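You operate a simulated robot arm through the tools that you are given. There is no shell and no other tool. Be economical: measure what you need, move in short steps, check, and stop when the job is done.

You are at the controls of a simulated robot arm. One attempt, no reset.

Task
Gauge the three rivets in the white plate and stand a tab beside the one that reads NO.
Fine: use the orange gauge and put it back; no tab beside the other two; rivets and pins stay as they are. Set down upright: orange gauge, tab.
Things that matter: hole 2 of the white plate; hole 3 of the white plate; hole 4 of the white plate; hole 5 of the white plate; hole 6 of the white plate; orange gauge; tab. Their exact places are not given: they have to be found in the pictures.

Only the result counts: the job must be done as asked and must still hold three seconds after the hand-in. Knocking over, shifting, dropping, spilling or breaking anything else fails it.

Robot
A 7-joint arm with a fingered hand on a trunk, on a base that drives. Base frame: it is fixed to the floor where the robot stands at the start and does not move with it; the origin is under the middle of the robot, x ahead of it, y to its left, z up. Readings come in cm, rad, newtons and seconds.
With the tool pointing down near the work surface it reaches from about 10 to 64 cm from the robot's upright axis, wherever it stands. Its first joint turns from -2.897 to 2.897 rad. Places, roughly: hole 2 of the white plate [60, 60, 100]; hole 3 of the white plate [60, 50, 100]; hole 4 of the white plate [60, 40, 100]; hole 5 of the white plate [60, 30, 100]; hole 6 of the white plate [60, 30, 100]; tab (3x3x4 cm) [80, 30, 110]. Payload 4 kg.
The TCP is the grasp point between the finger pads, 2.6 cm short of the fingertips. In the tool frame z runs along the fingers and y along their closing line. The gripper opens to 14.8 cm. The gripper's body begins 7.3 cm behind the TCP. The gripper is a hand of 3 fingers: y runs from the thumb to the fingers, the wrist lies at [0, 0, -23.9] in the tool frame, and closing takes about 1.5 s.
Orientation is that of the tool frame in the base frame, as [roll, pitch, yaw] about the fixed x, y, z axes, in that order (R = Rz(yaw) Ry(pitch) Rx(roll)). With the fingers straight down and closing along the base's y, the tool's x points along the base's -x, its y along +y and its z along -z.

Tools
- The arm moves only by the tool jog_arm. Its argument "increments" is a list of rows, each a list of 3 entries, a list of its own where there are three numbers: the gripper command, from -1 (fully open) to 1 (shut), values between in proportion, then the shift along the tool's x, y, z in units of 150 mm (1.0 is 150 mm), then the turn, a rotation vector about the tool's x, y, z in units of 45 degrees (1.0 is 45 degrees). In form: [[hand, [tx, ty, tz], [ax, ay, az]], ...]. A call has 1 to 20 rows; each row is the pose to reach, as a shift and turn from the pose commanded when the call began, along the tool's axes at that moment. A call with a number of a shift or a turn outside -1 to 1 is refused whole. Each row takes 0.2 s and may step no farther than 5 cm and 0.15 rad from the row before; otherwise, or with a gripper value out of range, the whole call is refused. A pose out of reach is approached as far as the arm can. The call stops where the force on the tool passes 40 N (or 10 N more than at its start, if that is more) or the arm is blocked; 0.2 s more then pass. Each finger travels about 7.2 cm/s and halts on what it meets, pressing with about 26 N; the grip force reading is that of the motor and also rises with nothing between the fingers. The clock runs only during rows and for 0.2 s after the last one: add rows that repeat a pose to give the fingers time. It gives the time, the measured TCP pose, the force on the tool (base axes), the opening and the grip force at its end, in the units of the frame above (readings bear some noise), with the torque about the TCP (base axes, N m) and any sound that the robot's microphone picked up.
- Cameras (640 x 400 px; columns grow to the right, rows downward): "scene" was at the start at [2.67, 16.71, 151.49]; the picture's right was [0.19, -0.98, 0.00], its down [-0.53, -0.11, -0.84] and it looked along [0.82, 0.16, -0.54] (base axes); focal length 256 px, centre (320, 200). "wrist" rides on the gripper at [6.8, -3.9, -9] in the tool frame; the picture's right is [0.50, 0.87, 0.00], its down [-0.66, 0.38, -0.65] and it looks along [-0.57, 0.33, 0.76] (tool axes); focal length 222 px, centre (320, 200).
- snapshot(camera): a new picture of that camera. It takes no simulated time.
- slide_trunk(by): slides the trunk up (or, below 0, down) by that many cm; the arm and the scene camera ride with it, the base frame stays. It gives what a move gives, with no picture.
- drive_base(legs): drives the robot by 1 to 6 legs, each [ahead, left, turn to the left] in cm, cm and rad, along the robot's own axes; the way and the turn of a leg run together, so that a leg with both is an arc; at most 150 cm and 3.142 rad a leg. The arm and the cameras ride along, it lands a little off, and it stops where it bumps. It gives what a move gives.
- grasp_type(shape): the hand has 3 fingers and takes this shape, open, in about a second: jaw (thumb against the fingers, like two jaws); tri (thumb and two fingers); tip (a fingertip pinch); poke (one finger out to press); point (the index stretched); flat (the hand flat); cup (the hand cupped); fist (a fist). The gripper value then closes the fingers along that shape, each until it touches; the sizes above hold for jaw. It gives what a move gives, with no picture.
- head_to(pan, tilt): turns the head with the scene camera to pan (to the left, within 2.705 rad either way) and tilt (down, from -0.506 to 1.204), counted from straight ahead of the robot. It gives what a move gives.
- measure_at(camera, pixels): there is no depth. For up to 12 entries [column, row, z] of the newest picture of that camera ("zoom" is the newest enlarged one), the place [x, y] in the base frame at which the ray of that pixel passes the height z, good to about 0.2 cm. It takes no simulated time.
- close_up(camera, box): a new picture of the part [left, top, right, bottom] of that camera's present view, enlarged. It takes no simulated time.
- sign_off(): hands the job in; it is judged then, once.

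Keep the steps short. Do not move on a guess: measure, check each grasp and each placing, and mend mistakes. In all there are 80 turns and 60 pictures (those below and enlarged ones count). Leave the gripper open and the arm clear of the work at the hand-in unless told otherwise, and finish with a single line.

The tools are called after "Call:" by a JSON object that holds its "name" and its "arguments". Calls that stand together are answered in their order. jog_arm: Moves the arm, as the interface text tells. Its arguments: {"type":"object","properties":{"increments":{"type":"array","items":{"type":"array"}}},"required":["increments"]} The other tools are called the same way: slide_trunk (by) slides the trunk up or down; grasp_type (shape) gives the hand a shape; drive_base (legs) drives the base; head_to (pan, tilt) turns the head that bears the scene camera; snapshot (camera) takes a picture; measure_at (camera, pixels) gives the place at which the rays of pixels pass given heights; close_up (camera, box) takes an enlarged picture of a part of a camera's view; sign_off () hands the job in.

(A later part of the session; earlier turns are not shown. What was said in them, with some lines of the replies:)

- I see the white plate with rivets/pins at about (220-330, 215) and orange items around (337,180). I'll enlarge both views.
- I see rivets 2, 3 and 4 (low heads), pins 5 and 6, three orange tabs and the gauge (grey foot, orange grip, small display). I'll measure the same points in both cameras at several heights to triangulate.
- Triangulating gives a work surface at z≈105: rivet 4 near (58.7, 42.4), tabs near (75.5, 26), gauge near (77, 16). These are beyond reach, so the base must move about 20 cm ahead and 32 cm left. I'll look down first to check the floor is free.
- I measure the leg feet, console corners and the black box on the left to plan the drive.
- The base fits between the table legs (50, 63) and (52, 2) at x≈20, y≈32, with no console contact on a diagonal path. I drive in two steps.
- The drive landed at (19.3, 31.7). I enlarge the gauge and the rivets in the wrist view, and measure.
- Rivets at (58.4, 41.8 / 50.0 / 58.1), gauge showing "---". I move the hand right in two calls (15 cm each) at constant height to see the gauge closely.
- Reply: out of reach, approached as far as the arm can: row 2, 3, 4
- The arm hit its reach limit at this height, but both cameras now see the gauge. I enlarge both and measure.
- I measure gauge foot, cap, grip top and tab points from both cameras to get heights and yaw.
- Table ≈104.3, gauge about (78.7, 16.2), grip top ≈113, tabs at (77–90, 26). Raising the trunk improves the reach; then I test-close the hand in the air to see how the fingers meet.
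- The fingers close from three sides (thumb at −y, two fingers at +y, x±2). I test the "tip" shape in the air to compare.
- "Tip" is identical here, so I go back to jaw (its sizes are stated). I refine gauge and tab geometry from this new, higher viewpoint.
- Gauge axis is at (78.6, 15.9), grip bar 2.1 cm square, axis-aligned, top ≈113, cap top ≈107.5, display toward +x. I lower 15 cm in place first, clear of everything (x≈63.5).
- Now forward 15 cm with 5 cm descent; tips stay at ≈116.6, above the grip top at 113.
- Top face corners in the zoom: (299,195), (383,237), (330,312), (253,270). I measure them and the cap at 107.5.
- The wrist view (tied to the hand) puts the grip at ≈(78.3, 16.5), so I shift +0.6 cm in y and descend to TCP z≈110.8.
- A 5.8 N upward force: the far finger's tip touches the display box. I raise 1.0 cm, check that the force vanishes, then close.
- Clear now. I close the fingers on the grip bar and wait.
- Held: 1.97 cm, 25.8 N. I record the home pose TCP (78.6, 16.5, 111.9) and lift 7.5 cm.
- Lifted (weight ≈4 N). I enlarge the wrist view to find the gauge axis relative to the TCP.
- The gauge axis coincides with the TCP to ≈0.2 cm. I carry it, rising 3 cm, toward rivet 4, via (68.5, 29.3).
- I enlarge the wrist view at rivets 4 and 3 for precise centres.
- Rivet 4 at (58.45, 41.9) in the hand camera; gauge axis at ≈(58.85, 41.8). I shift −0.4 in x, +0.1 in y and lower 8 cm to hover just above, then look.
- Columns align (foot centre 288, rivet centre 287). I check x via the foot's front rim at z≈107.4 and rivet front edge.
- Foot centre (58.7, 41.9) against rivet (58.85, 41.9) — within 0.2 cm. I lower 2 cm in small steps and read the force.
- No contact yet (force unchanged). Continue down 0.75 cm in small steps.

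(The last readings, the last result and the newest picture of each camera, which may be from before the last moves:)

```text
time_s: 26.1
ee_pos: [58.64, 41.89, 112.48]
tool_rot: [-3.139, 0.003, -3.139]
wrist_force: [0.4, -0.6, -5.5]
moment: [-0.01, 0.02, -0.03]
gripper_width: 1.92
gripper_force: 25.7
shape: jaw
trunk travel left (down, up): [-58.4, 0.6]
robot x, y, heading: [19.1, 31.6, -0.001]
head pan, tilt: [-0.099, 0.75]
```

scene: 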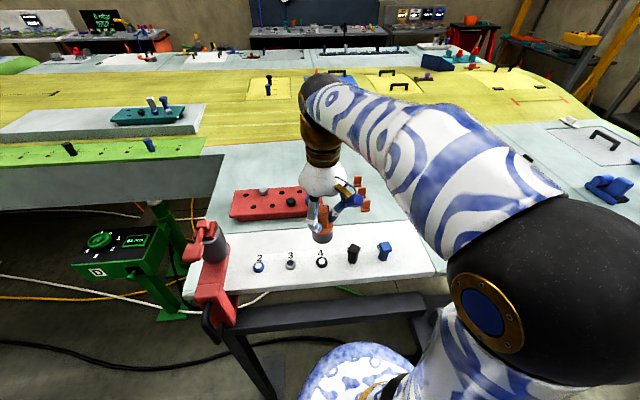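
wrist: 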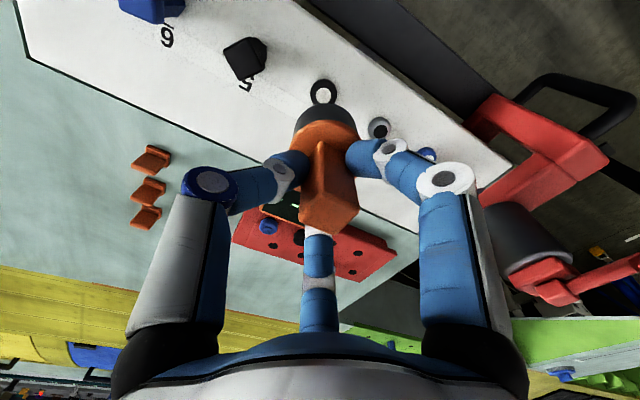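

Still free — the foot goes over the head. Another 0.6 cm, then look at the display.

Call:
{"name": "jog_arm", "arguments": {"increments": [[1, [0, 0, 0.01], [0, 0, 0]], [1, [0, 0, 0.02], [0, 0, 0]], [1, [0, 0, 0.03], [0, 0, 0]], [1, [0, 0, 0.04], [0, 0, 0]], [1, [0, 0, 0.04], [0, 0, 0]]]}}

Call:
{"name": "close_up", "arguments": {"camera": "wrist", "box": [230, 150, 390, 250]}}

Call:
{"name": "close_up", "arguments": {"camera": "scene", "box": [300, 210, 350, 260]}}

```text
time_s: 27.3
ee_pos: [58.62, 42.01, 111.92]
tool_rot: [-3.14, 0.004, -3.14]
wrist_force: [-0.2, 0.3, -5.5]
moment: [-0.02, 0.01, -0.01]
gripper_width: 1.9
gripper_force: 26.2
shape: jaw
trunk travel left (down, up): [-58.4, 0.6]
robot x, y, heading: [19.35, 31.84, -0.001]
head pan, tilt: [-0.099, 0.75]
```

```text
4.00 times, centred on (310, 200) of wrist
```

zoom: 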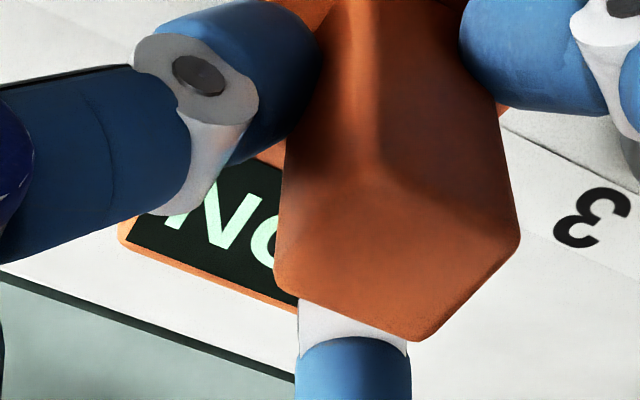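

```text
8.00 times, centred on (325, 235) of scene
```

zoom: 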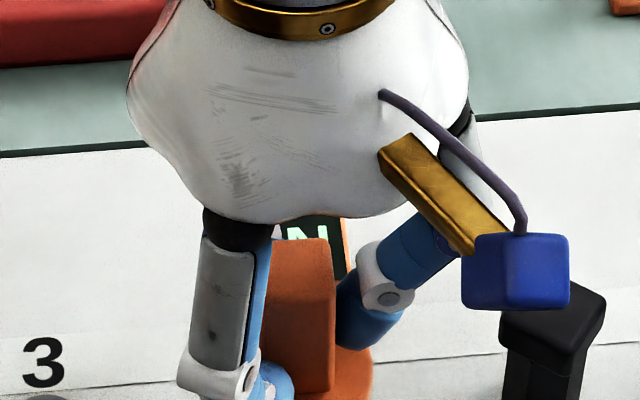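

The display shows "NO" at rivet 4. I lower until contact to have it seated and re-read.

Call:
{"name": "jog_arm", "arguments": {"increments": [[1, [0, 0, 0.007], [0, 0, 0]], [1, [0, 0, 0.014], [0, 0, 0]], [1, [0, 0, 0.02], [0, 0, 0]], [1, [0, 0, 0.02], [0, 0, 0]]]}}

```text
time_s: 28.3
ee_pos: [58.48, 41.93, 111.63]
tool_rot: [-3.141, 0.006, -3.141]
wrist_force: [3.8, -1.0, 15.5]
moment: [0.03, -0.01, 0.04]
gripper_width: 1.97
gripper_force: 25.7
shape: jaw
trunk travel left (down, up): [-58.4, 0.6]
robot x, y, heading: [19.03, 31.96, 0.003]
head pan, tilt: [-0.099, 0.75]
```

Contact at TCP ≈111.7 (seated). I read the display and wait a moment.

Call:
{"name": "jog_arm", "arguments": {"increments": [[1, [0, 0, -0.012], [0, 0, 0]], [1, [0, 0, -0.012], [0, 0, 0]], [1, [0, 0, -0.012], [0, 0, 0]]]}}

Call:
{"name": "close_up", "arguments": {"camera": "wrist", "box": [230, 150, 390, 250]}}

```text
time_s: 29.1
ee_pos: [58.63, 41.8, 111.72]
tool_rot: [-3.14, 0.001, -3.137]
wrist_force: [3.2, -0.9, 1.5]
moment: [-0.01, -0.11, 0.04]
gripper_width: 1.99
gripper_force: 26.1
shape: jaw
trunk travel left (down, up): [-58.4, 0.6]
robot x, y, heading: [18.98, 31.61, -0.001]
head pan, tilt: [-0.099, 0.75]
```

```text
4.00 times, centred on (310, 200) of wrist
```

zoom: 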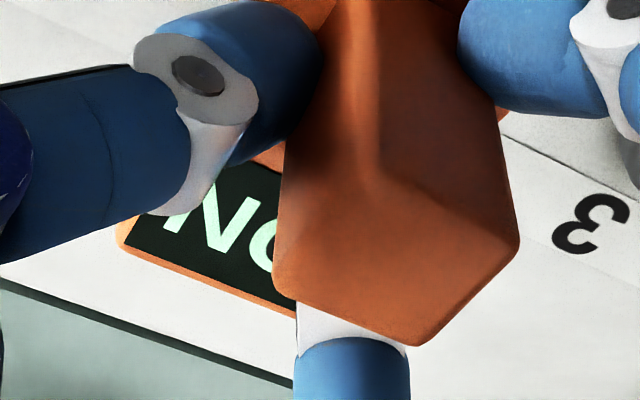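

Rivet 4 reads NO. Now rivet 3: lift 3.5 cm, shift +8.1 cm in y, hover and check.

Call:
{"name": "jog_arm", "arguments": {"increments": [[1, [0, 0, -0.1], [0, 0, 0]], [1, [0, 0, -0.23], [0, 0, 0]], [1, [0, 0.2, -0.23], [0, 0, 0]], [1, [0, 0.4, -0.23], [0, 0, 0]], [1, [0, 0.54, -0.23], [0, 0, 0]], [1, [0, 0.54, -0.23], [0, 0, 0]]]}}

Call:
{"name": "close_up", "arguments": {"camera": "scene", "box": [240, 200, 336, 276]}}

```text
time_s: 30.5
ee_pos: [58.51, 50.12, 115.33]
tool_rot: [-3.139, 0.003, -3.14]
wrist_force: [0.0, 0.0, -5.7]
moment: [0.02, -0.03, 0.02]
gripper_width: 1.99
gripper_force: 25.7
shape: jaw
trunk travel left (down, up): [-58.4, 0.6]
robot x, y, heading: [19.16, 31.97, 0.0]
head pan, tilt: [-0.099, 0.75]
```

```text
5.26 times, centred on (288, 238) of scene
```

zoom: 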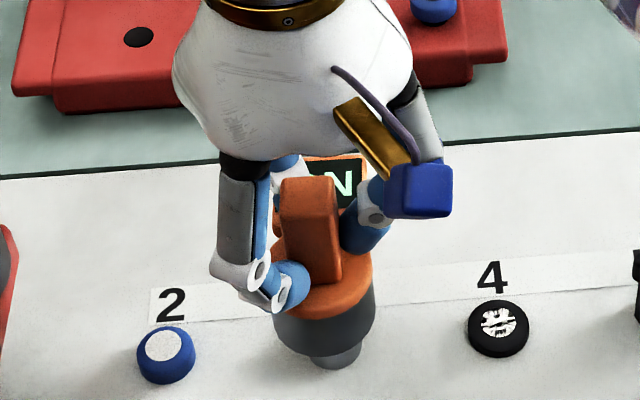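

The rivet 4 face mark got stamped by the gauging. Check alignment over rivet 3.

Call:
{"name": "measure_at", "arguments": {"camera": "zoom", "pixels": [[273, 318, 107.6], [374, 318, 107.6], [322, 355, 107.6], [313, 358, 104.7], [361, 355, 104.7], [338, 369, 104.3]]}}

```text
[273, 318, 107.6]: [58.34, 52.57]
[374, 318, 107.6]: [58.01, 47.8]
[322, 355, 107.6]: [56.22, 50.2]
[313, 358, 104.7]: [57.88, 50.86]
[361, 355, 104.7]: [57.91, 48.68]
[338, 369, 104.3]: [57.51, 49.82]
```

Foot centre y≈50.2, rivet ≈49.85: shift −0.3 cm in y, and lower to ≈0.1 cm over seat.

Call:
{"name": "jog_arm", "arguments": {"increments": [[1, [0, -0.019, 0.03], [0, 0, 0]], [1, [0, -0.019, 0.08], [0, 0, 0]], [1, [0, -0.019, 0.12], [0, 0, 0]], [1, [0, -0.019, 0.16], [0, 0, 0]], [1, [0, -0.019, 0.19], [0, 0, 0]], [1, [0, -0.019, 0.21], [0, 0, 0]], [1, [0, -0.019, 0.23], [0, 0, 0]], [1, [0, -0.019, 0.24], [0, 0, 0]], [1, [0, -0.019, 0.24], [0, 0, 0]], [1, [0, -0.019, 0.24], [0, 0, 0]]]}}

Call:
{"name": "close_up", "arguments": {"camera": "wrist", "box": [230, 150, 390, 250]}}

```text
time_s: 32.7
ee_pos: [58.65, 49.7, 111.76]
tool_rot: [-3.139, 0.005, 3.141]
wrist_force: [0.3, -1.2, 9.2]
moment: [0.0, 0.01, 0.05]
gripper_width: 1.98
gripper_force: 26.4
shape: jaw
trunk travel left (down, up): [-58.4, 0.6]
robot x, y, heading: [19.29, 31.92, 0.001]
head pan, tilt: [-0.099, 0.75]
```

```text
4.00 times, centred on (310, 200) of wrist
```

zoom: 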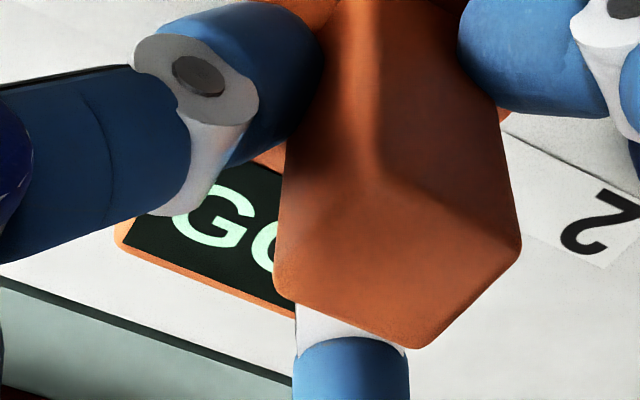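

Rivet 3 reads GO. Now rivet 2: lift, shift +8.1 cm in y, hover.

Call:
{"name": "jog_arm", "arguments": {"increments": [[1, [0, 0, -0.1], [0, 0, 0]], [1, [0, 0, -0.24], [0, 0, 0]], [1, [0, 0.2, -0.24], [0, 0, 0]], [1, [0, 0.4, -0.24], [0, 0, 0]], [1, [0, 0.545, -0.24], [0, 0, 0]], [1, [0, 0.545, -0.24], [0, 0, 0]]]}}

Call:
{"name": "close_up", "arguments": {"camera": "scene", "box": [200, 200, 296, 276]}}

```text
time_s: 34.1
ee_pos: [58.63, 57.92, 115.27]
tool_rot: [-3.141, 0.003, 3.141]
wrist_force: [0.1, 0.9, -4.6]
moment: [0.01, 0.0, -0.02]
gripper_width: 1.96
gripper_force: 26.2
shape: jaw
trunk travel left (down, up): [-58.4, 0.6]
robot x, y, heading: [19.0, 31.88, 0.001]
head pan, tilt: [-0.099, 0.75]
```

```text
5.26 times, centred on (248, 238) of scene
```

zoom: 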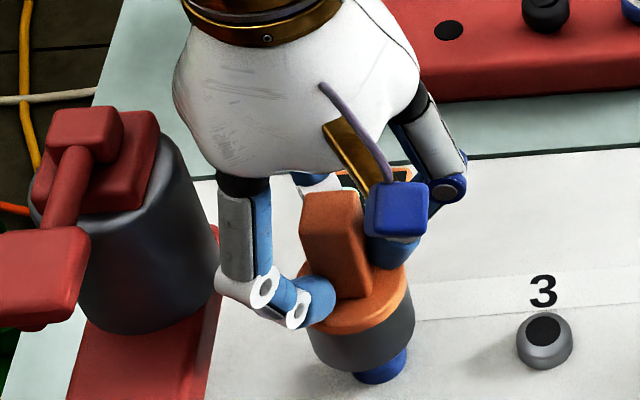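

Call:
{"name": "measure_at", "arguments": {"camera": "zoom", "pixels": [[308, 333, 107.6], [414, 328, 107.6], [361, 371, 107.6], [354, 370, 104.7], [409, 366, 104.7], [382, 384, 104.3], [215, 235, 115]]}}

```text
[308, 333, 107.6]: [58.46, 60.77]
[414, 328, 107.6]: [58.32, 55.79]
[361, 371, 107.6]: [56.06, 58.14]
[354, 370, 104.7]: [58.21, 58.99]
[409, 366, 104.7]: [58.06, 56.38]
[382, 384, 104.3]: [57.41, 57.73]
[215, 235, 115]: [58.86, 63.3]
```

Small offset; shift −0.25 cm in y and lower onto rivet 2.

Call:
{"name": "jog_arm", "arguments": {"increments": [[1, [0, -0.017, 0.03], [0, 0, 0]], [1, [0, -0.017, 0.08], [0, 0, 0]], [1, [0, -0.017, 0.12], [0, 0, 0]], [1, [0, -0.017, 0.16], [0, 0, 0]], [1, [0, -0.017, 0.19], [0, 0, 0]], [1, [0, -0.017, 0.21], [0, 0, 0]], [1, [0, -0.017, 0.23], [0, 0, 0]], [1, [0, -0.017, 0.238], [0, 0, 0]], [1, [0, -0.017, 0.238], [0, 0, 0]], [1, [0, -0.017, 0.238], [0, 0, 0]]]}}

Call:
{"name": "close_up", "arguments": {"camera": "wrist", "box": [230, 150, 390, 250]}}

```text
time_s: 36.3
ee_pos: [58.58, 57.66, 111.75]
tool_rot: [-3.139, 0.004, -3.142]
wrist_force: [0.1, -0.1, 5.6]
moment: [0.02, 0.01, 0.0]
gripper_width: 1.99
gripper_force: 25.9
shape: jaw
trunk travel left (down, up): [-58.4, 0.6]
robot x, y, heading: [19.31, 32.3, 0.001]
head pan, tilt: [-0.099, 0.75]
```

```text
4.00 times, centred on (310, 200) of wrist
```

zoom: 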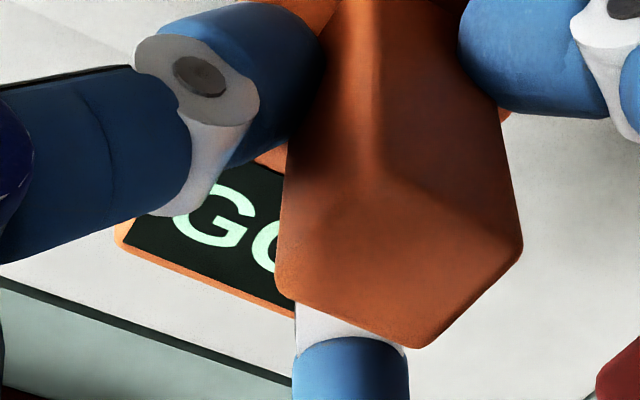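

Rivet 2 reads GO, so NO is rivet 4. I lift 11 cm and carry the gauge back in several calls, over the pins.

Call:
{"name": "jog_arm", "arguments": {"increments": [[1, [0, 0, -0.2], [0, 0, 0]], [1, [0, 0, -0.45], [0, 0, 0]], [1, [0, 0, -0.75], [0, 0, 0]], [1, [0, -0.25, -0.75], [0, 0, 0]], [1, [0, -0.5, -0.75], [0, 0, 0]], [1, [0, -0.75, -0.75], [0, 0, 0]], [1, [0, -1, -0.75], [0, 0, 0]]]}}

Call:
{"name": "jog_arm", "arguments": {"increments": [[1, [-0.13, -0.2, 0], [0, 0, 0]], [1, [-0.26, -0.4, 0], [0, 0, 0]], [1, [-0.39, -0.6, 0], [0, 0, 0]], [1, [-0.52, -0.8, 0], [0, 0, 0]], [1, [-0.65, -1, 0.1], [0, 0, 0]], [1, [-0.65, -1, 0.1], [0, 0, 0]]]}}

```text
time_s: 37.9
ee_pos: [58.67, 42.55, 123.06]
tool_rot: [-3.139, 0.003, -3.139]
wrist_force: [0.2, 0.0, -4.9]
moment: [-0.01, 0.02, -0.03]
gripper_width: 1.95
gripper_force: 26.2
shape: jaw
trunk travel left (down, up): [-58.4, 0.6]
robot x, y, heading: [19.36, 31.78, -0.0]
head pan, tilt: [-0.099, 0.75]
```

```text
time_s: 39.3
ee_pos: [68.58, 27.45, 121.58]
tool_rot: [-3.14, 0.004, -3.139]
wrist_force: [0.4, -0.1, -5.2]
moment: [-0.01, 0.01, -0.02]
gripper_width: 1.95
gripper_force: 26.2
shape: jaw
trunk travel left (down, up): [-58.4, 0.6]
robot x, y, heading: [19.28, 31.69, -0.003]
head pan, tilt: [-0.099, 0.75]
```

Next: +10.0 in x, −10.95 in y, down to z≈119.4.

Call:
{"name": "jog_arm", "arguments": {"increments": [[1, [-0.17, -0.2, 0.05], [0, 0, 0]], [1, [-0.34, -0.4, 0.1], [0, 0, 0]], [1, [-0.51, -0.6, 0.14], [0, 0, 0]], [1, [-0.667, -0.73, 0.145], [0, 0, 0]], [1, [-0.667, -0.73, 0.145], [0, 0, 0]], [1, [-0.667, -0.73, 0.145], [0, 0, 0]]]}}

```text
time_s: 40.7
ee_pos: [78.44, 16.81, 119.44]
tool_rot: [-3.14, 0.004, -3.14]
wrist_force: [0.1, -0.7, -5.1]
moment: [-0.02, 0.0, -0.01]
gripper_width: 1.93
gripper_force: 25.6
shape: jaw
trunk travel left (down, up): [-58.4, 0.6]
robot x, y, heading: [19.07, 31.75, -0.0]
head pan, tilt: [-0.099, 0.75]
```

The command bookkeeping shows I'm −0.2 in x and +0.24 in y from home; I correct that and lower to just at the seat.

Call:
{"name": "jog_arm", "arguments": {"increments": [[1, [-0.013, -0.016, 0.1], [0, 0, 0]], [1, [-0.013, -0.016, 0.25], [0, 0, 0]], [1, [-0.013, -0.016, 0.38], [0, 0, 0]], [1, [-0.013, -0.016, 0.45], [0, 0, 0]], [1, [-0.013, -0.016, 0.48], [0, 0, 0]], [1, [-0.013, -0.016, 0.495], [0, 0, 0]], [1, [-0.013, -0.016, 0.504], [0, 0, 0]], [1, [-0.013, -0.016, 0.504], [0, 0, 0]]]}}

Call:
{"name": "close_up", "arguments": {"camera": "scene", "box": [340, 147, 436, 217]}}

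```text
time_s: 42.5
ee_pos: [78.6, 16.51, 111.79]
tool_rot: [-3.139, 0.002, 3.141]
wrist_force: [-0.6, -0.9, -2.5]
moment: [-0.02, 0.02, 0.0]
gripper_width: 1.95
gripper_force: 26.0
shape: jaw
trunk travel left (down, up): [-58.4, 0.6]
robot x, y, heading: [18.84, 31.91, 0.0]
head pan, tilt: [-0.099, 0.75]
```

```text
5.71 times, centred on (388, 182) of scene
```

zoom: 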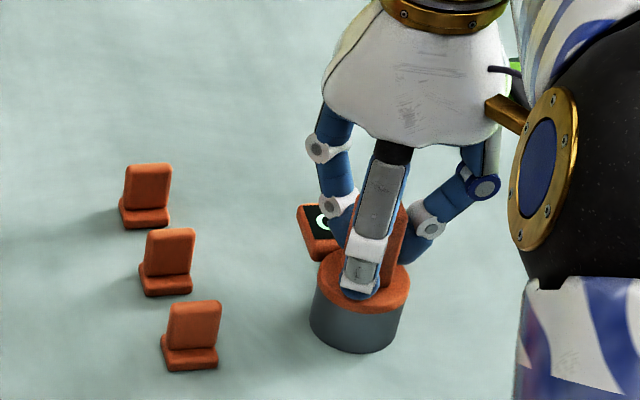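

Force −2.5 N: just touching. I press 0.05 cm more, open to ≈6.7 cm, then rise 8.5 cm.

Call:
{"name": "jog_arm", "arguments": {"increments": [[1, [0, 0, 0.005], [0, 0, 0]], [0.5, [0, 0, 0.005], [0, 0, 0]], [0.1, [0, 0, 0.005], [0, 0, 0]], [0.1, [0, 0, 0.0], [0, 0, 0]], [0.1, [0, 0, 0.0], [0, 0, 0]], [0.1, [0, 0, -0.1], [0, 0, 0]], [0.1, [0, 0, -0.3], [0, 0, 0]], [0.1, [0, 0, -0.56], [0, 0, 0]], [0.1, [0, 0, -0.56], [0, 0, 0]]]}}

Call:
{"name": "close_up", "arguments": {"camera": "scene", "box": [340, 167, 420, 217]}}

Call:
{"name": "snapshot", "arguments": {"camera": "wrist"}}

```text
time_s: 44.5
ee_pos: [78.48, 16.42, 120.15]
tool_rot: [-3.14, 0.005, -3.141]
wrist_force: [0.3, 0.0, 0.3]
moment: [0.01, 0.01, -0.01]
gripper_width: 6.62
gripper_force: 0.1
shape: jaw
trunk travel left (down, up): [-58.4, 0.6]
robot x, y, heading: [19.13, 31.99, 0.001]
head pan, tilt: [-0.099, 0.75]
```

```text
8.00 times, centred on (380, 192) of scene
```

zoom: 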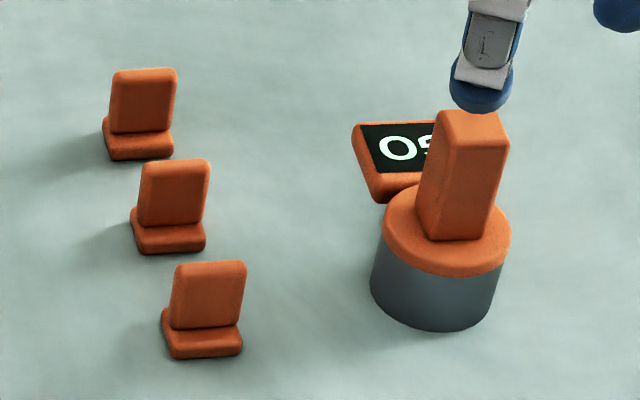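

```text
14 pictures are left
```

wrist: 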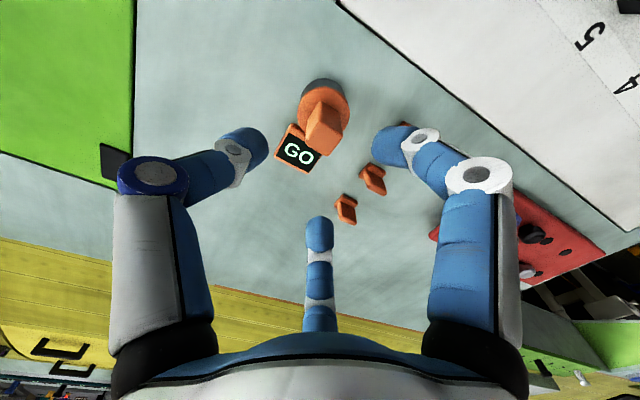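

Gauge is back upright at its place. Next the nearest tab (front x≈76.4, y≈26.3). I'll grip its upright slab front-to-back, so I move over it (+10 cm y, −1 cm x) while turning the hand 45°, then another 45° (thumb toward the robot).

Call:
{"name": "jog_arm", "arguments": {"increments": [[0.1, [0.01, 0.1, 0], [0, 0, 0.16]], [0.1, [0.02, 0.25, 0], [0, 0, 0.33]], [0.1, [0.04, 0.4, 0], [0, 0, 0.5]], [0.1, [0.06, 0.55, 0], [0, 0, 0.67]], [0.1, [0.067, 0.667, 0], [0, 0, 0.84]], [0.1, [0.067, 0.667, 0], [0, 0, 1.0]]]}}

Call:
{"name": "jog_arm", "arguments": {"increments": [[0.1, [0, 0, 0], [0, 0, 0.16]], [0.1, [0, 0, 0], [0, 0, 0.33]], [0.1, [0, 0, 0], [0, 0, 0.5]], [0.1, [0, 0, 0], [0, 0, 0.67]], [0.1, [0, 0, 0], [0, 0, 0.84]], [0.1, [0, 0, 0], [0, 0, 1.0]], [0.1, [0, 0, 0], [0, 0, 1.0]]]}}

Call:
{"name": "snapshot", "arguments": {"camera": "wrist"}}

```text
time_s: 45.9
ee_pos: [77.52, 26.58, 120.15]
tool_rot: [3.14, 0.005, 2.356]
wrist_force: [0.2, -0.2, 0.2]
moment: [0.0, 0.01, 0.02]
gripper_width: 6.62
gripper_force: 0.1
shape: jaw
trunk travel left (down, up): [-58.4, 0.6]
robot x, y, heading: [19.18, 31.66, -0.001]
head pan, tilt: [-0.099, 0.75]
```

```text
time_s: 47.5
ee_pos: [77.48, 26.55, 120.23]
tool_rot: [3.138, 0.002, 1.57]
wrist_force: [0.2, 0.8, -0.5]
moment: [-0.02, -0.03, 0.01]
gripper_width: 6.63
gripper_force: 0.2
shape: jaw
trunk travel left (down, up): [-58.4, 0.6]
robot x, y, heading: [19.41, 31.88, 0.0]
head pan, tilt: [-0.099, 0.75]
```

```text
13 pictures are left
```

wrist: 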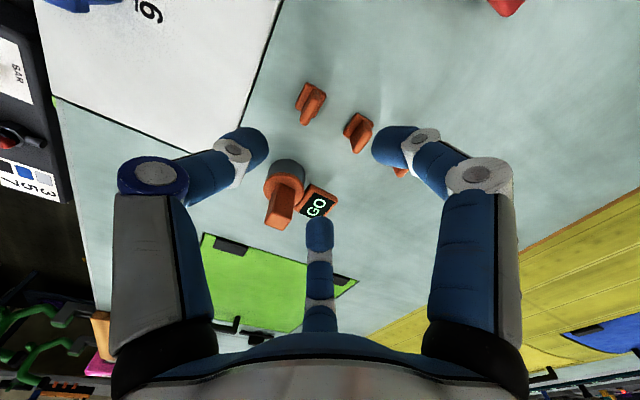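

Yaw is now 1.57 (tool x = +y, tool y = +x). I enlarge the tab at (312, 102).

Call:
{"name": "close_up", "arguments": {"camera": "wrist", "box": [280, 70, 344, 134]}}

```text
6.25 times, centred on (312, 102) of wrist
```

zoom: 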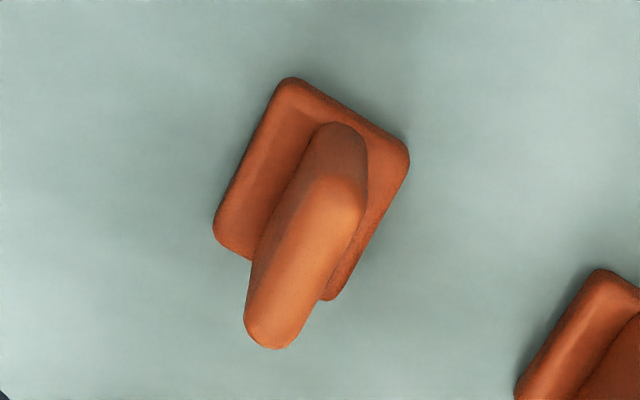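

Call:
{"name": "measure_at", "arguments": {"camera": "zoom", "pixels": [[286, 80, 105], [410, 158, 105], [325, 302, 105], [213, 235, 105], [342, 185, 108.2], [268, 342, 108.2], [322, 178, 108.2], [366, 205, 108.2], [290, 348, 108.2], [244, 318, 108.2]]}}

```text
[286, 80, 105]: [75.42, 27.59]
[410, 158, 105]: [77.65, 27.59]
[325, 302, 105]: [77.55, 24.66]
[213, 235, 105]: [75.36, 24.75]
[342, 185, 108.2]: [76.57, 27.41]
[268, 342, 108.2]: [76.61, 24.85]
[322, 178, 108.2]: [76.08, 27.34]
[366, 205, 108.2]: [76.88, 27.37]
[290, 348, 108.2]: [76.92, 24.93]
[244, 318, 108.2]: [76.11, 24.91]
```

Slab centre by hand camera (76.5, 26.1), 0.9 thick, centred on its base. I shift −0.9 x, −0.4 y and lower to z≈112.4 (tips above the slab), opening 5 cm.

Call:
{"name": "jog_arm", "arguments": {"increments": [[0.3, [-0.027, -0.06, 0.1], [0, 0, 0]], [0.3, [-0.027, -0.06, 0.25], [0, 0, 0]], [0.3, [-0.027, -0.06, 0.4], [0, 0, 0]], [0.3, [-0.027, -0.06, 0.52], [0, 0, 0]], [0.3, [-0.027, -0.06, 0.52], [0, 0, 0]]]}}

Call:
{"name": "close_up", "arguments": {"camera": "wrist", "box": [240, 80, 400, 240]}}

Call:
{"name": "close_up", "arguments": {"camera": "scene", "box": [325, 152, 405, 217]}}

```text
time_s: 48.7
ee_pos: [76.55, 26.09, 112.45]
tool_rot: [3.137, 0.002, 1.572]
wrist_force: [-0.5, -0.9, -1.1]
moment: [-0.04, 0.02, 0.01]
gripper_width: 5.2
gripper_force: 0.1
shape: jaw
trunk travel left (down, up): [-58.4, 0.6]
robot x, y, heading: [19.18, 32.14, -0.007]
head pan, tilt: [-0.099, 0.75]
```

```text
2.50 times, centred on (320, 160) of wrist
```

zoom: 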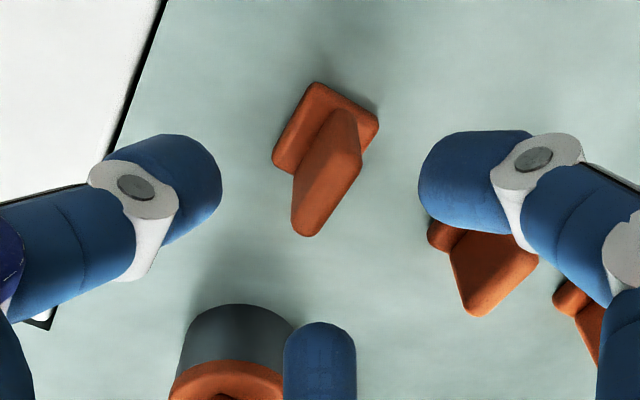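

```text
6.15 times, centred on (365, 184) of scene
```

zoom: 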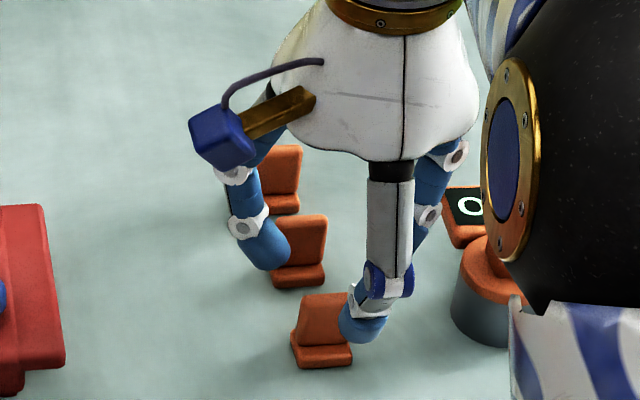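

Call:
{"name": "measure_at", "arguments": {"camera": "wrist", "pixels": [[318, 112.5, 105], [343.5, 130, 105], [301.5, 144, 105], [316, 173, 108.2], [328, 140, 108.2], [321, 158, 108.2]]}}

Call:
{"name": "measure_at", "arguments": {"camera": "zoom", "pixels": [[291, 365, 104.3], [354, 365, 104.3], [303, 297, 108.3], [350, 297, 108.3], [360, 342, 109.8]]}}

```text
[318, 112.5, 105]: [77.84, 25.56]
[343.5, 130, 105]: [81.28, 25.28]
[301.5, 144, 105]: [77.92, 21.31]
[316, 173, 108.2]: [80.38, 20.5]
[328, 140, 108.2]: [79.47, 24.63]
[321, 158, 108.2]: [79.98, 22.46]
```

```text
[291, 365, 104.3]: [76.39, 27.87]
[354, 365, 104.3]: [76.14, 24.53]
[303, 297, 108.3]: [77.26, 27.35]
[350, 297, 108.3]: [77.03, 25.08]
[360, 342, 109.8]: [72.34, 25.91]
```

Computing from the close-up: slab centre (76.6, 26.3) versus TCP (76.55, 26.1). Shift +0.2 in y and descend to z≈108.8, then watch the force.

Call:
{"name": "jog_arm", "arguments": {"increments": [[0.3, [0.013, 0, 0.06], [0, 0, 0]], [0.3, [0.013, 0, 0.12], [0, 0, 0]], [0.3, [0.013, 0, 0.18], [0, 0, 0]], [0.3, [0.013, 0, 0.22], [0, 0, 0]], [0.3, [0.013, 0, 0.243], [0, 0, 0]], [0.3, [0.013, 0, 0.243], [0, 0, 0]]]}}

Call:
{"name": "close_up", "arguments": {"camera": "scene", "box": [325, 152, 405, 217]}}

```text
time_s: 50.1
ee_pos: [76.65, 26.2, 108.62]
tool_rot: [3.138, 0.001, 1.574]
wrist_force: [0.6, 0.9, -1.0]
moment: [-0.01, 0.01, -0.01]
gripper_width: 5.21
gripper_force: 0.0
shape: jaw
trunk travel left (down, up): [-58.4, 0.6]
robot x, y, heading: [19.17, 31.66, -0.001]
head pan, tilt: [-0.099, 0.75]
```

```text
6.15 times, centred on (365, 184) of scene
```

zoom: 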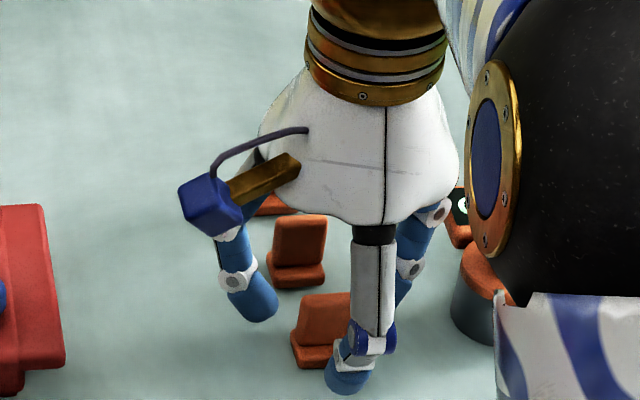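

The scene view suggests the thumb is slightly right of the tab's middle, the wrist view says centred; I compromise +0.25 cm in y, then close and check.

Call:
{"name": "jog_arm", "arguments": {"increments": [[0.3, [0.017, 0, 0], [0, 0, 0]], [0.6, [0.017, 0, 0], [0, 0, 0]], [0.8, [0.017, 0, 0], [0, 0, 0]], [1, [0.017, 0, 0], [0, 0, 0]], [1, [0.017, 0, 0], [0, 0, 0]], [1, [0.017, 0, 0], [0, 0, 0]], [1, [0.017, 0, 0], [0, 0, 0]], [1, [0.017, 0, 0], [0, 0, 0]]]}}

Call:
{"name": "snapshot", "arguments": {"camera": "wrist"}}

```text
time_s: 51.9
ee_pos: [76.64, 26.52, 108.83]
tool_rot: [3.138, 0.003, 1.57]
wrist_force: [-0.6, 0.3, -0.4]
moment: [0.0, -0.01, -0.01]
gripper_width: 0.83
gripper_force: 25.9
shape: jaw
trunk travel left (down, up): [-58.4, 0.6]
robot x, y, heading: [19.46, 32.07, 0.0]
head pan, tilt: [-0.099, 0.75]
```

```text
8 pictures are left
```

wrist: 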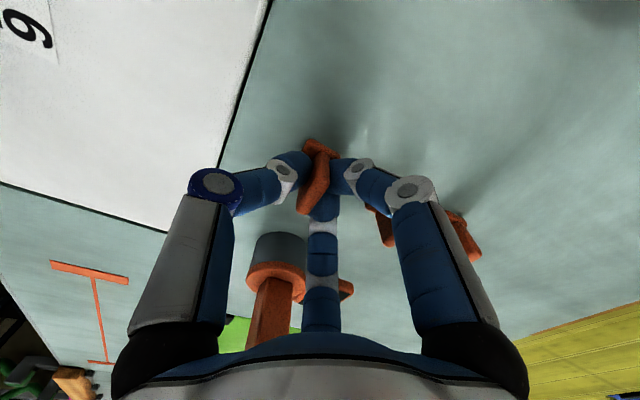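

Tab held (0.83 cm, 26 N). I lift 8 cm and start toward a spot just behind rivet 4, target TCP ≈(62.3, 42.0).

Call:
{"name": "jog_arm", "arguments": {"increments": [[1, [0, 0, -0.1], [0, 0, 0]], [1, [0, 0, -0.3], [0, 0, 0]], [1, [0, 0, -0.53], [0, 0, 0]], [1, [0.13, -0.2, -0.53], [0, 0, 0]], [1, [0.3, -0.4, -0.53], [0, 0, 0]], [1, [0.5, -0.6, -0.53], [0, 0, 0]], [1, [0.7, -0.8, -0.53], [0, 0, 0]], [1, [0.85, -0.95, -0.53], [0, 0, 0]], [1, [0.98, -0.95, -0.53], [0, 0, 0]], [1, [0.98, -0.95, -0.53], [0, 0, 0]]]}}

Call:
{"name": "snapshot", "arguments": {"camera": "wrist"}}

Call:
{"name": "close_up", "arguments": {"camera": "scene", "box": [280, 190, 376, 276]}}

```text
time_s: 54.1
ee_pos: [62.34, 41.26, 116.67]
tool_rot: [3.138, 0.001, 1.572]
wrist_force: [-0.3, 0.5, -0.6]
moment: [-0.02, 0.02, -0.05]
gripper_width: 0.86
gripper_force: 26.5
shape: jaw
trunk travel left (down, up): [-58.4, 0.6]
robot x, y, heading: [19.35, 31.64, -0.002]
head pan, tilt: [-0.099, 0.75]
```

```text
7 pictures are left
```

wrist: 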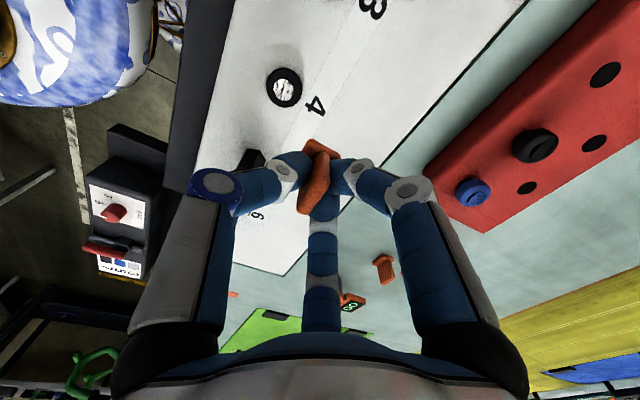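

```text
4.65 times, centred on (328, 233) of scene
```

zoom: 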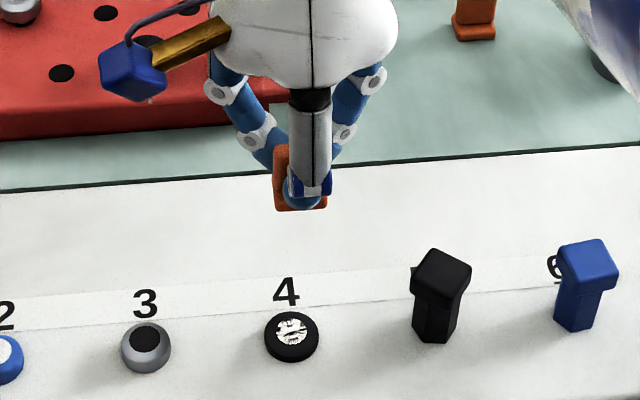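

I check rivet 4's position in this hand view and the tab base in the scene view.

Call:
{"name": "measure_at", "arguments": {"camera": "wrist", "pixels": [[284, 88, 105], [305, 139, 112.9], [341, 154, 112.9]]}}

Call:
{"name": "measure_at", "arguments": {"camera": "zoom", "pixels": [[276, 210, 112.3], [325, 207, 112.3], [291, 330, 105], [264, 340, 104.7], [319, 340, 104.7]]}}

```text
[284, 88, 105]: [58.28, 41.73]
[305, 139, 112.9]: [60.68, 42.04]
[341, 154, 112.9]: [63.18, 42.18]
```

```text
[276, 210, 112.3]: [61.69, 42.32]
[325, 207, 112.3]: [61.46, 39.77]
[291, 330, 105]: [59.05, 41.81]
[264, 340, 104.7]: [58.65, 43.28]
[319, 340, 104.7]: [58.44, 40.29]
```

Tab base front is ≈1.0 cm behind the rivet's edge; centre y ≈40.85, wanted 41.8. I shift +0.9 y, +0.2 x and lower with small last steps.

Call:
{"name": "jog_arm", "arguments": {"increments": [[1, [0.06, 0.013, 0.1], [0, 0, 0]], [1, [0.06, 0.013, 0.25], [0, 0, 0]], [1, [0.06, 0.013, 0.38], [0, 0, 0]], [1, [0.06, 0.013, 0.45], [0, 0, 0]], [1, [0.06, 0.013, 0.49], [0, 0, 0]], [1, [0.06, 0.013, 0.51], [0, 0, 0]], [1, [0.06, 0.013, 0.52], [0, 0, 0]], [1, [0.06, 0.013, 0.52], [0, 0, 0]]]}}

Call:
{"name": "close_up", "arguments": {"camera": "scene", "box": [280, 190, 376, 276]}}

```text
time_s: 55.9
ee_pos: [62.54, 42.06, 108.87]
tool_rot: [3.137, 0.001, 1.573]
wrist_force: [0.0, 0.3, -0.6]
moment: [0.0, 0.0, 0.0]
gripper_width: 0.85
gripper_force: 25.8
shape: jaw
trunk travel left (down, up): [-58.4, 0.6]
robot x, y, heading: [19.31, 31.9, 0.002]
head pan, tilt: [-0.099, 0.75]
```

```text
4.65 times, centred on (328, 233) of scene
```

zoom: 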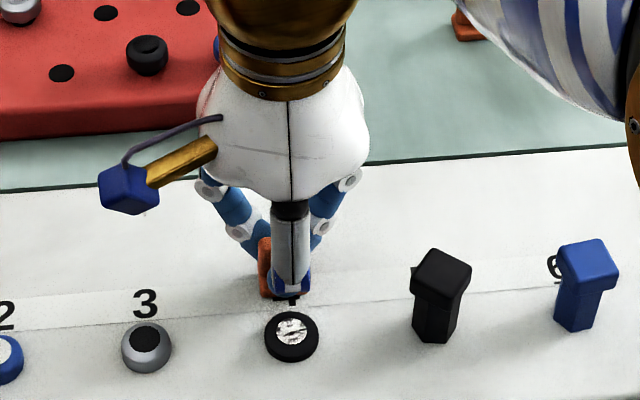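

Not yet touching. I go down in 0.07 cm steps until contact shows in the force.

Call:
{"name": "jog_arm", "arguments": {"increments": [[1, [0, 0, 0.005], [0, 0, 0]], [1, [0, 0, 0.01], [0, 0, 0]], [1, [0, 0, 0.014], [0, 0, 0]], [1, [0, 0, 0.014], [0, 0, 0]]]}}

```text
time_s: 56.9
ee_pos: [62.61, 42.06, 108.71]
tool_rot: [3.138, -0.001, 1.572]
wrist_force: [2.0, 0.1, 3.5]
moment: [0.0, -0.01, -0.03]
gripper_width: 0.85
gripper_force: 25.6
shape: jaw
trunk travel left (down, up): [-58.4, 0.6]
robot x, y, heading: [19.09, 32.07, 0.001]
head pan, tilt: [-0.099, 0.75]
```

Contact (3.5 N up): the tab stands. I open gently to ≈4 cm and rise straight up.

Call:
{"name": "jog_arm", "arguments": {"increments": [[0.85, [0, 0, 0], [0, 0, 0]], [0.7, [0, 0, 0], [0, 0, 0]], [0.45, [0, 0, 0], [0, 0, 0]], [0.45, [0, 0, 0], [0, 0, 0]], [0.45, [0, 0, -0.1], [0, 0, 0]], [0.45, [0, 0, -0.3], [0, 0, 0]], [0.45, [0, 0, -0.6], [0, 0, 0]], [0.2, [0, 0, -0.9], [0, 0, 0]], [0, [0, 0, -0.9], [0, 0, 0]]]}}

Call:
{"name": "close_up", "arguments": {"camera": "scene", "box": [230, 165, 420, 280]}}

Call:
{"name": "snapshot", "arguments": {"camera": "wrist"}}

```text
time_s: 58.9
ee_pos: [62.62, 42.25, 122.03]
tool_rot: [3.138, 0.002, 1.572]
wrist_force: [-1.0, -0.5, 0.9]
moment: [0.0, 0.01, 0.0]
gripper_width: 7.32
gripper_force: 0.0
shape: jaw
trunk travel left (down, up): [-58.4, 0.6]
robot x, y, heading: [19.55, 31.59, -0.001]
head pan, tilt: [-0.099, 0.75]
```

```text
3.37 times, centred on (325, 222) of scene
```

zoom: 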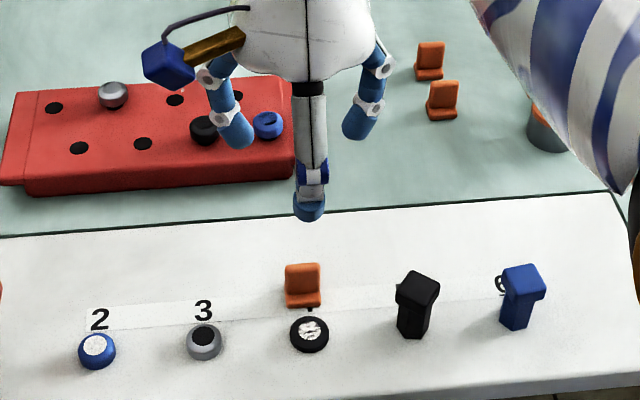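

```text
3 pictures are left
```

wrist: 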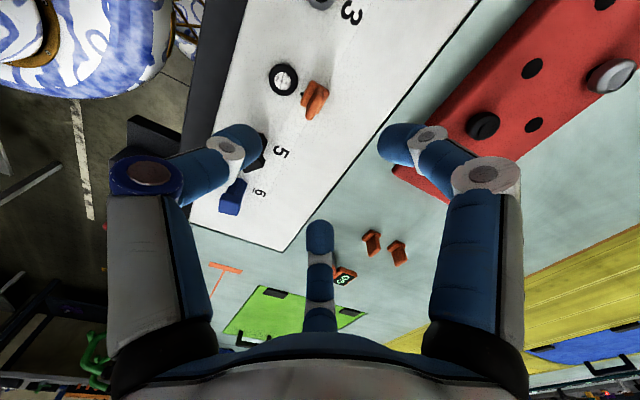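

The tab stands upright next to rivet 4, and nothing else has moved. I open fully and rise a little more, then hand in.

Call:
{"name": "jog_arm", "arguments": {"increments": [[-0.5, [0, 0, -0.2], [0, 0, 0]], [-1, [0, 0, -0.4], [0, 0, 0]], [-1, [0, 0, -0.4], [0, 0, 0]], [-1, [0, 0, -0.4], [0, 0, 0]], [-1, [0, 0, -0.4], [0, 0, 0]]]}}

Call:
{"name": "close_up", "arguments": {"camera": "scene", "box": [230, 165, 420, 280]}}

```text
time_s: 60.1
ee_pos: [62.71, 42.26, 128.1]
tool_rot: [3.138, 0.003, 1.573]
wrist_force: [0.5, -0.8, -0.2]
moment: [0.0, 0.02, 0.01]
gripper_width: 14.75
gripper_force: 0.0
shape: jaw
trunk travel left (down, up): [-58.4, 0.6]
robot x, y, heading: [19.06, 31.27, 0.001]
head pan, tilt: [-0.099, 0.75]
```

```text
3.37 times, centred on (325, 222) of scene
```

zoom: 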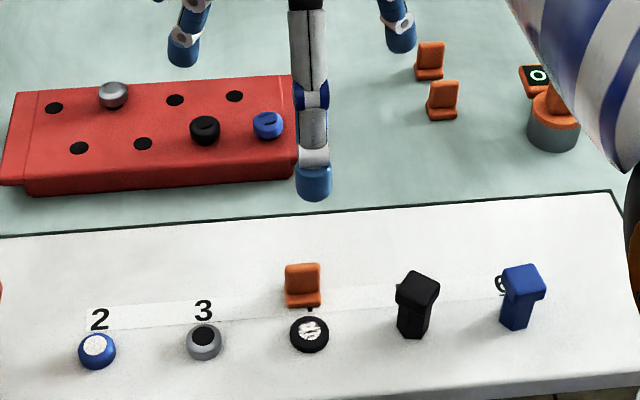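

Everything stands: the gauge is back, the tab is beside rivet 4 and the hand is open and clear. Handing in.

Call:
{"name": "sign_off", "arguments": {}}

```text
The job is handed in.
```

I gauged all three rivets: rivet 4 reads NO (2 and 3 read GO), a tab stands upright just behind rivet 4, the orange gauge is back upright within about 0.3 cm of where it was, and the job is handed in; gauging scuffed the white mark on rivet 4's head.
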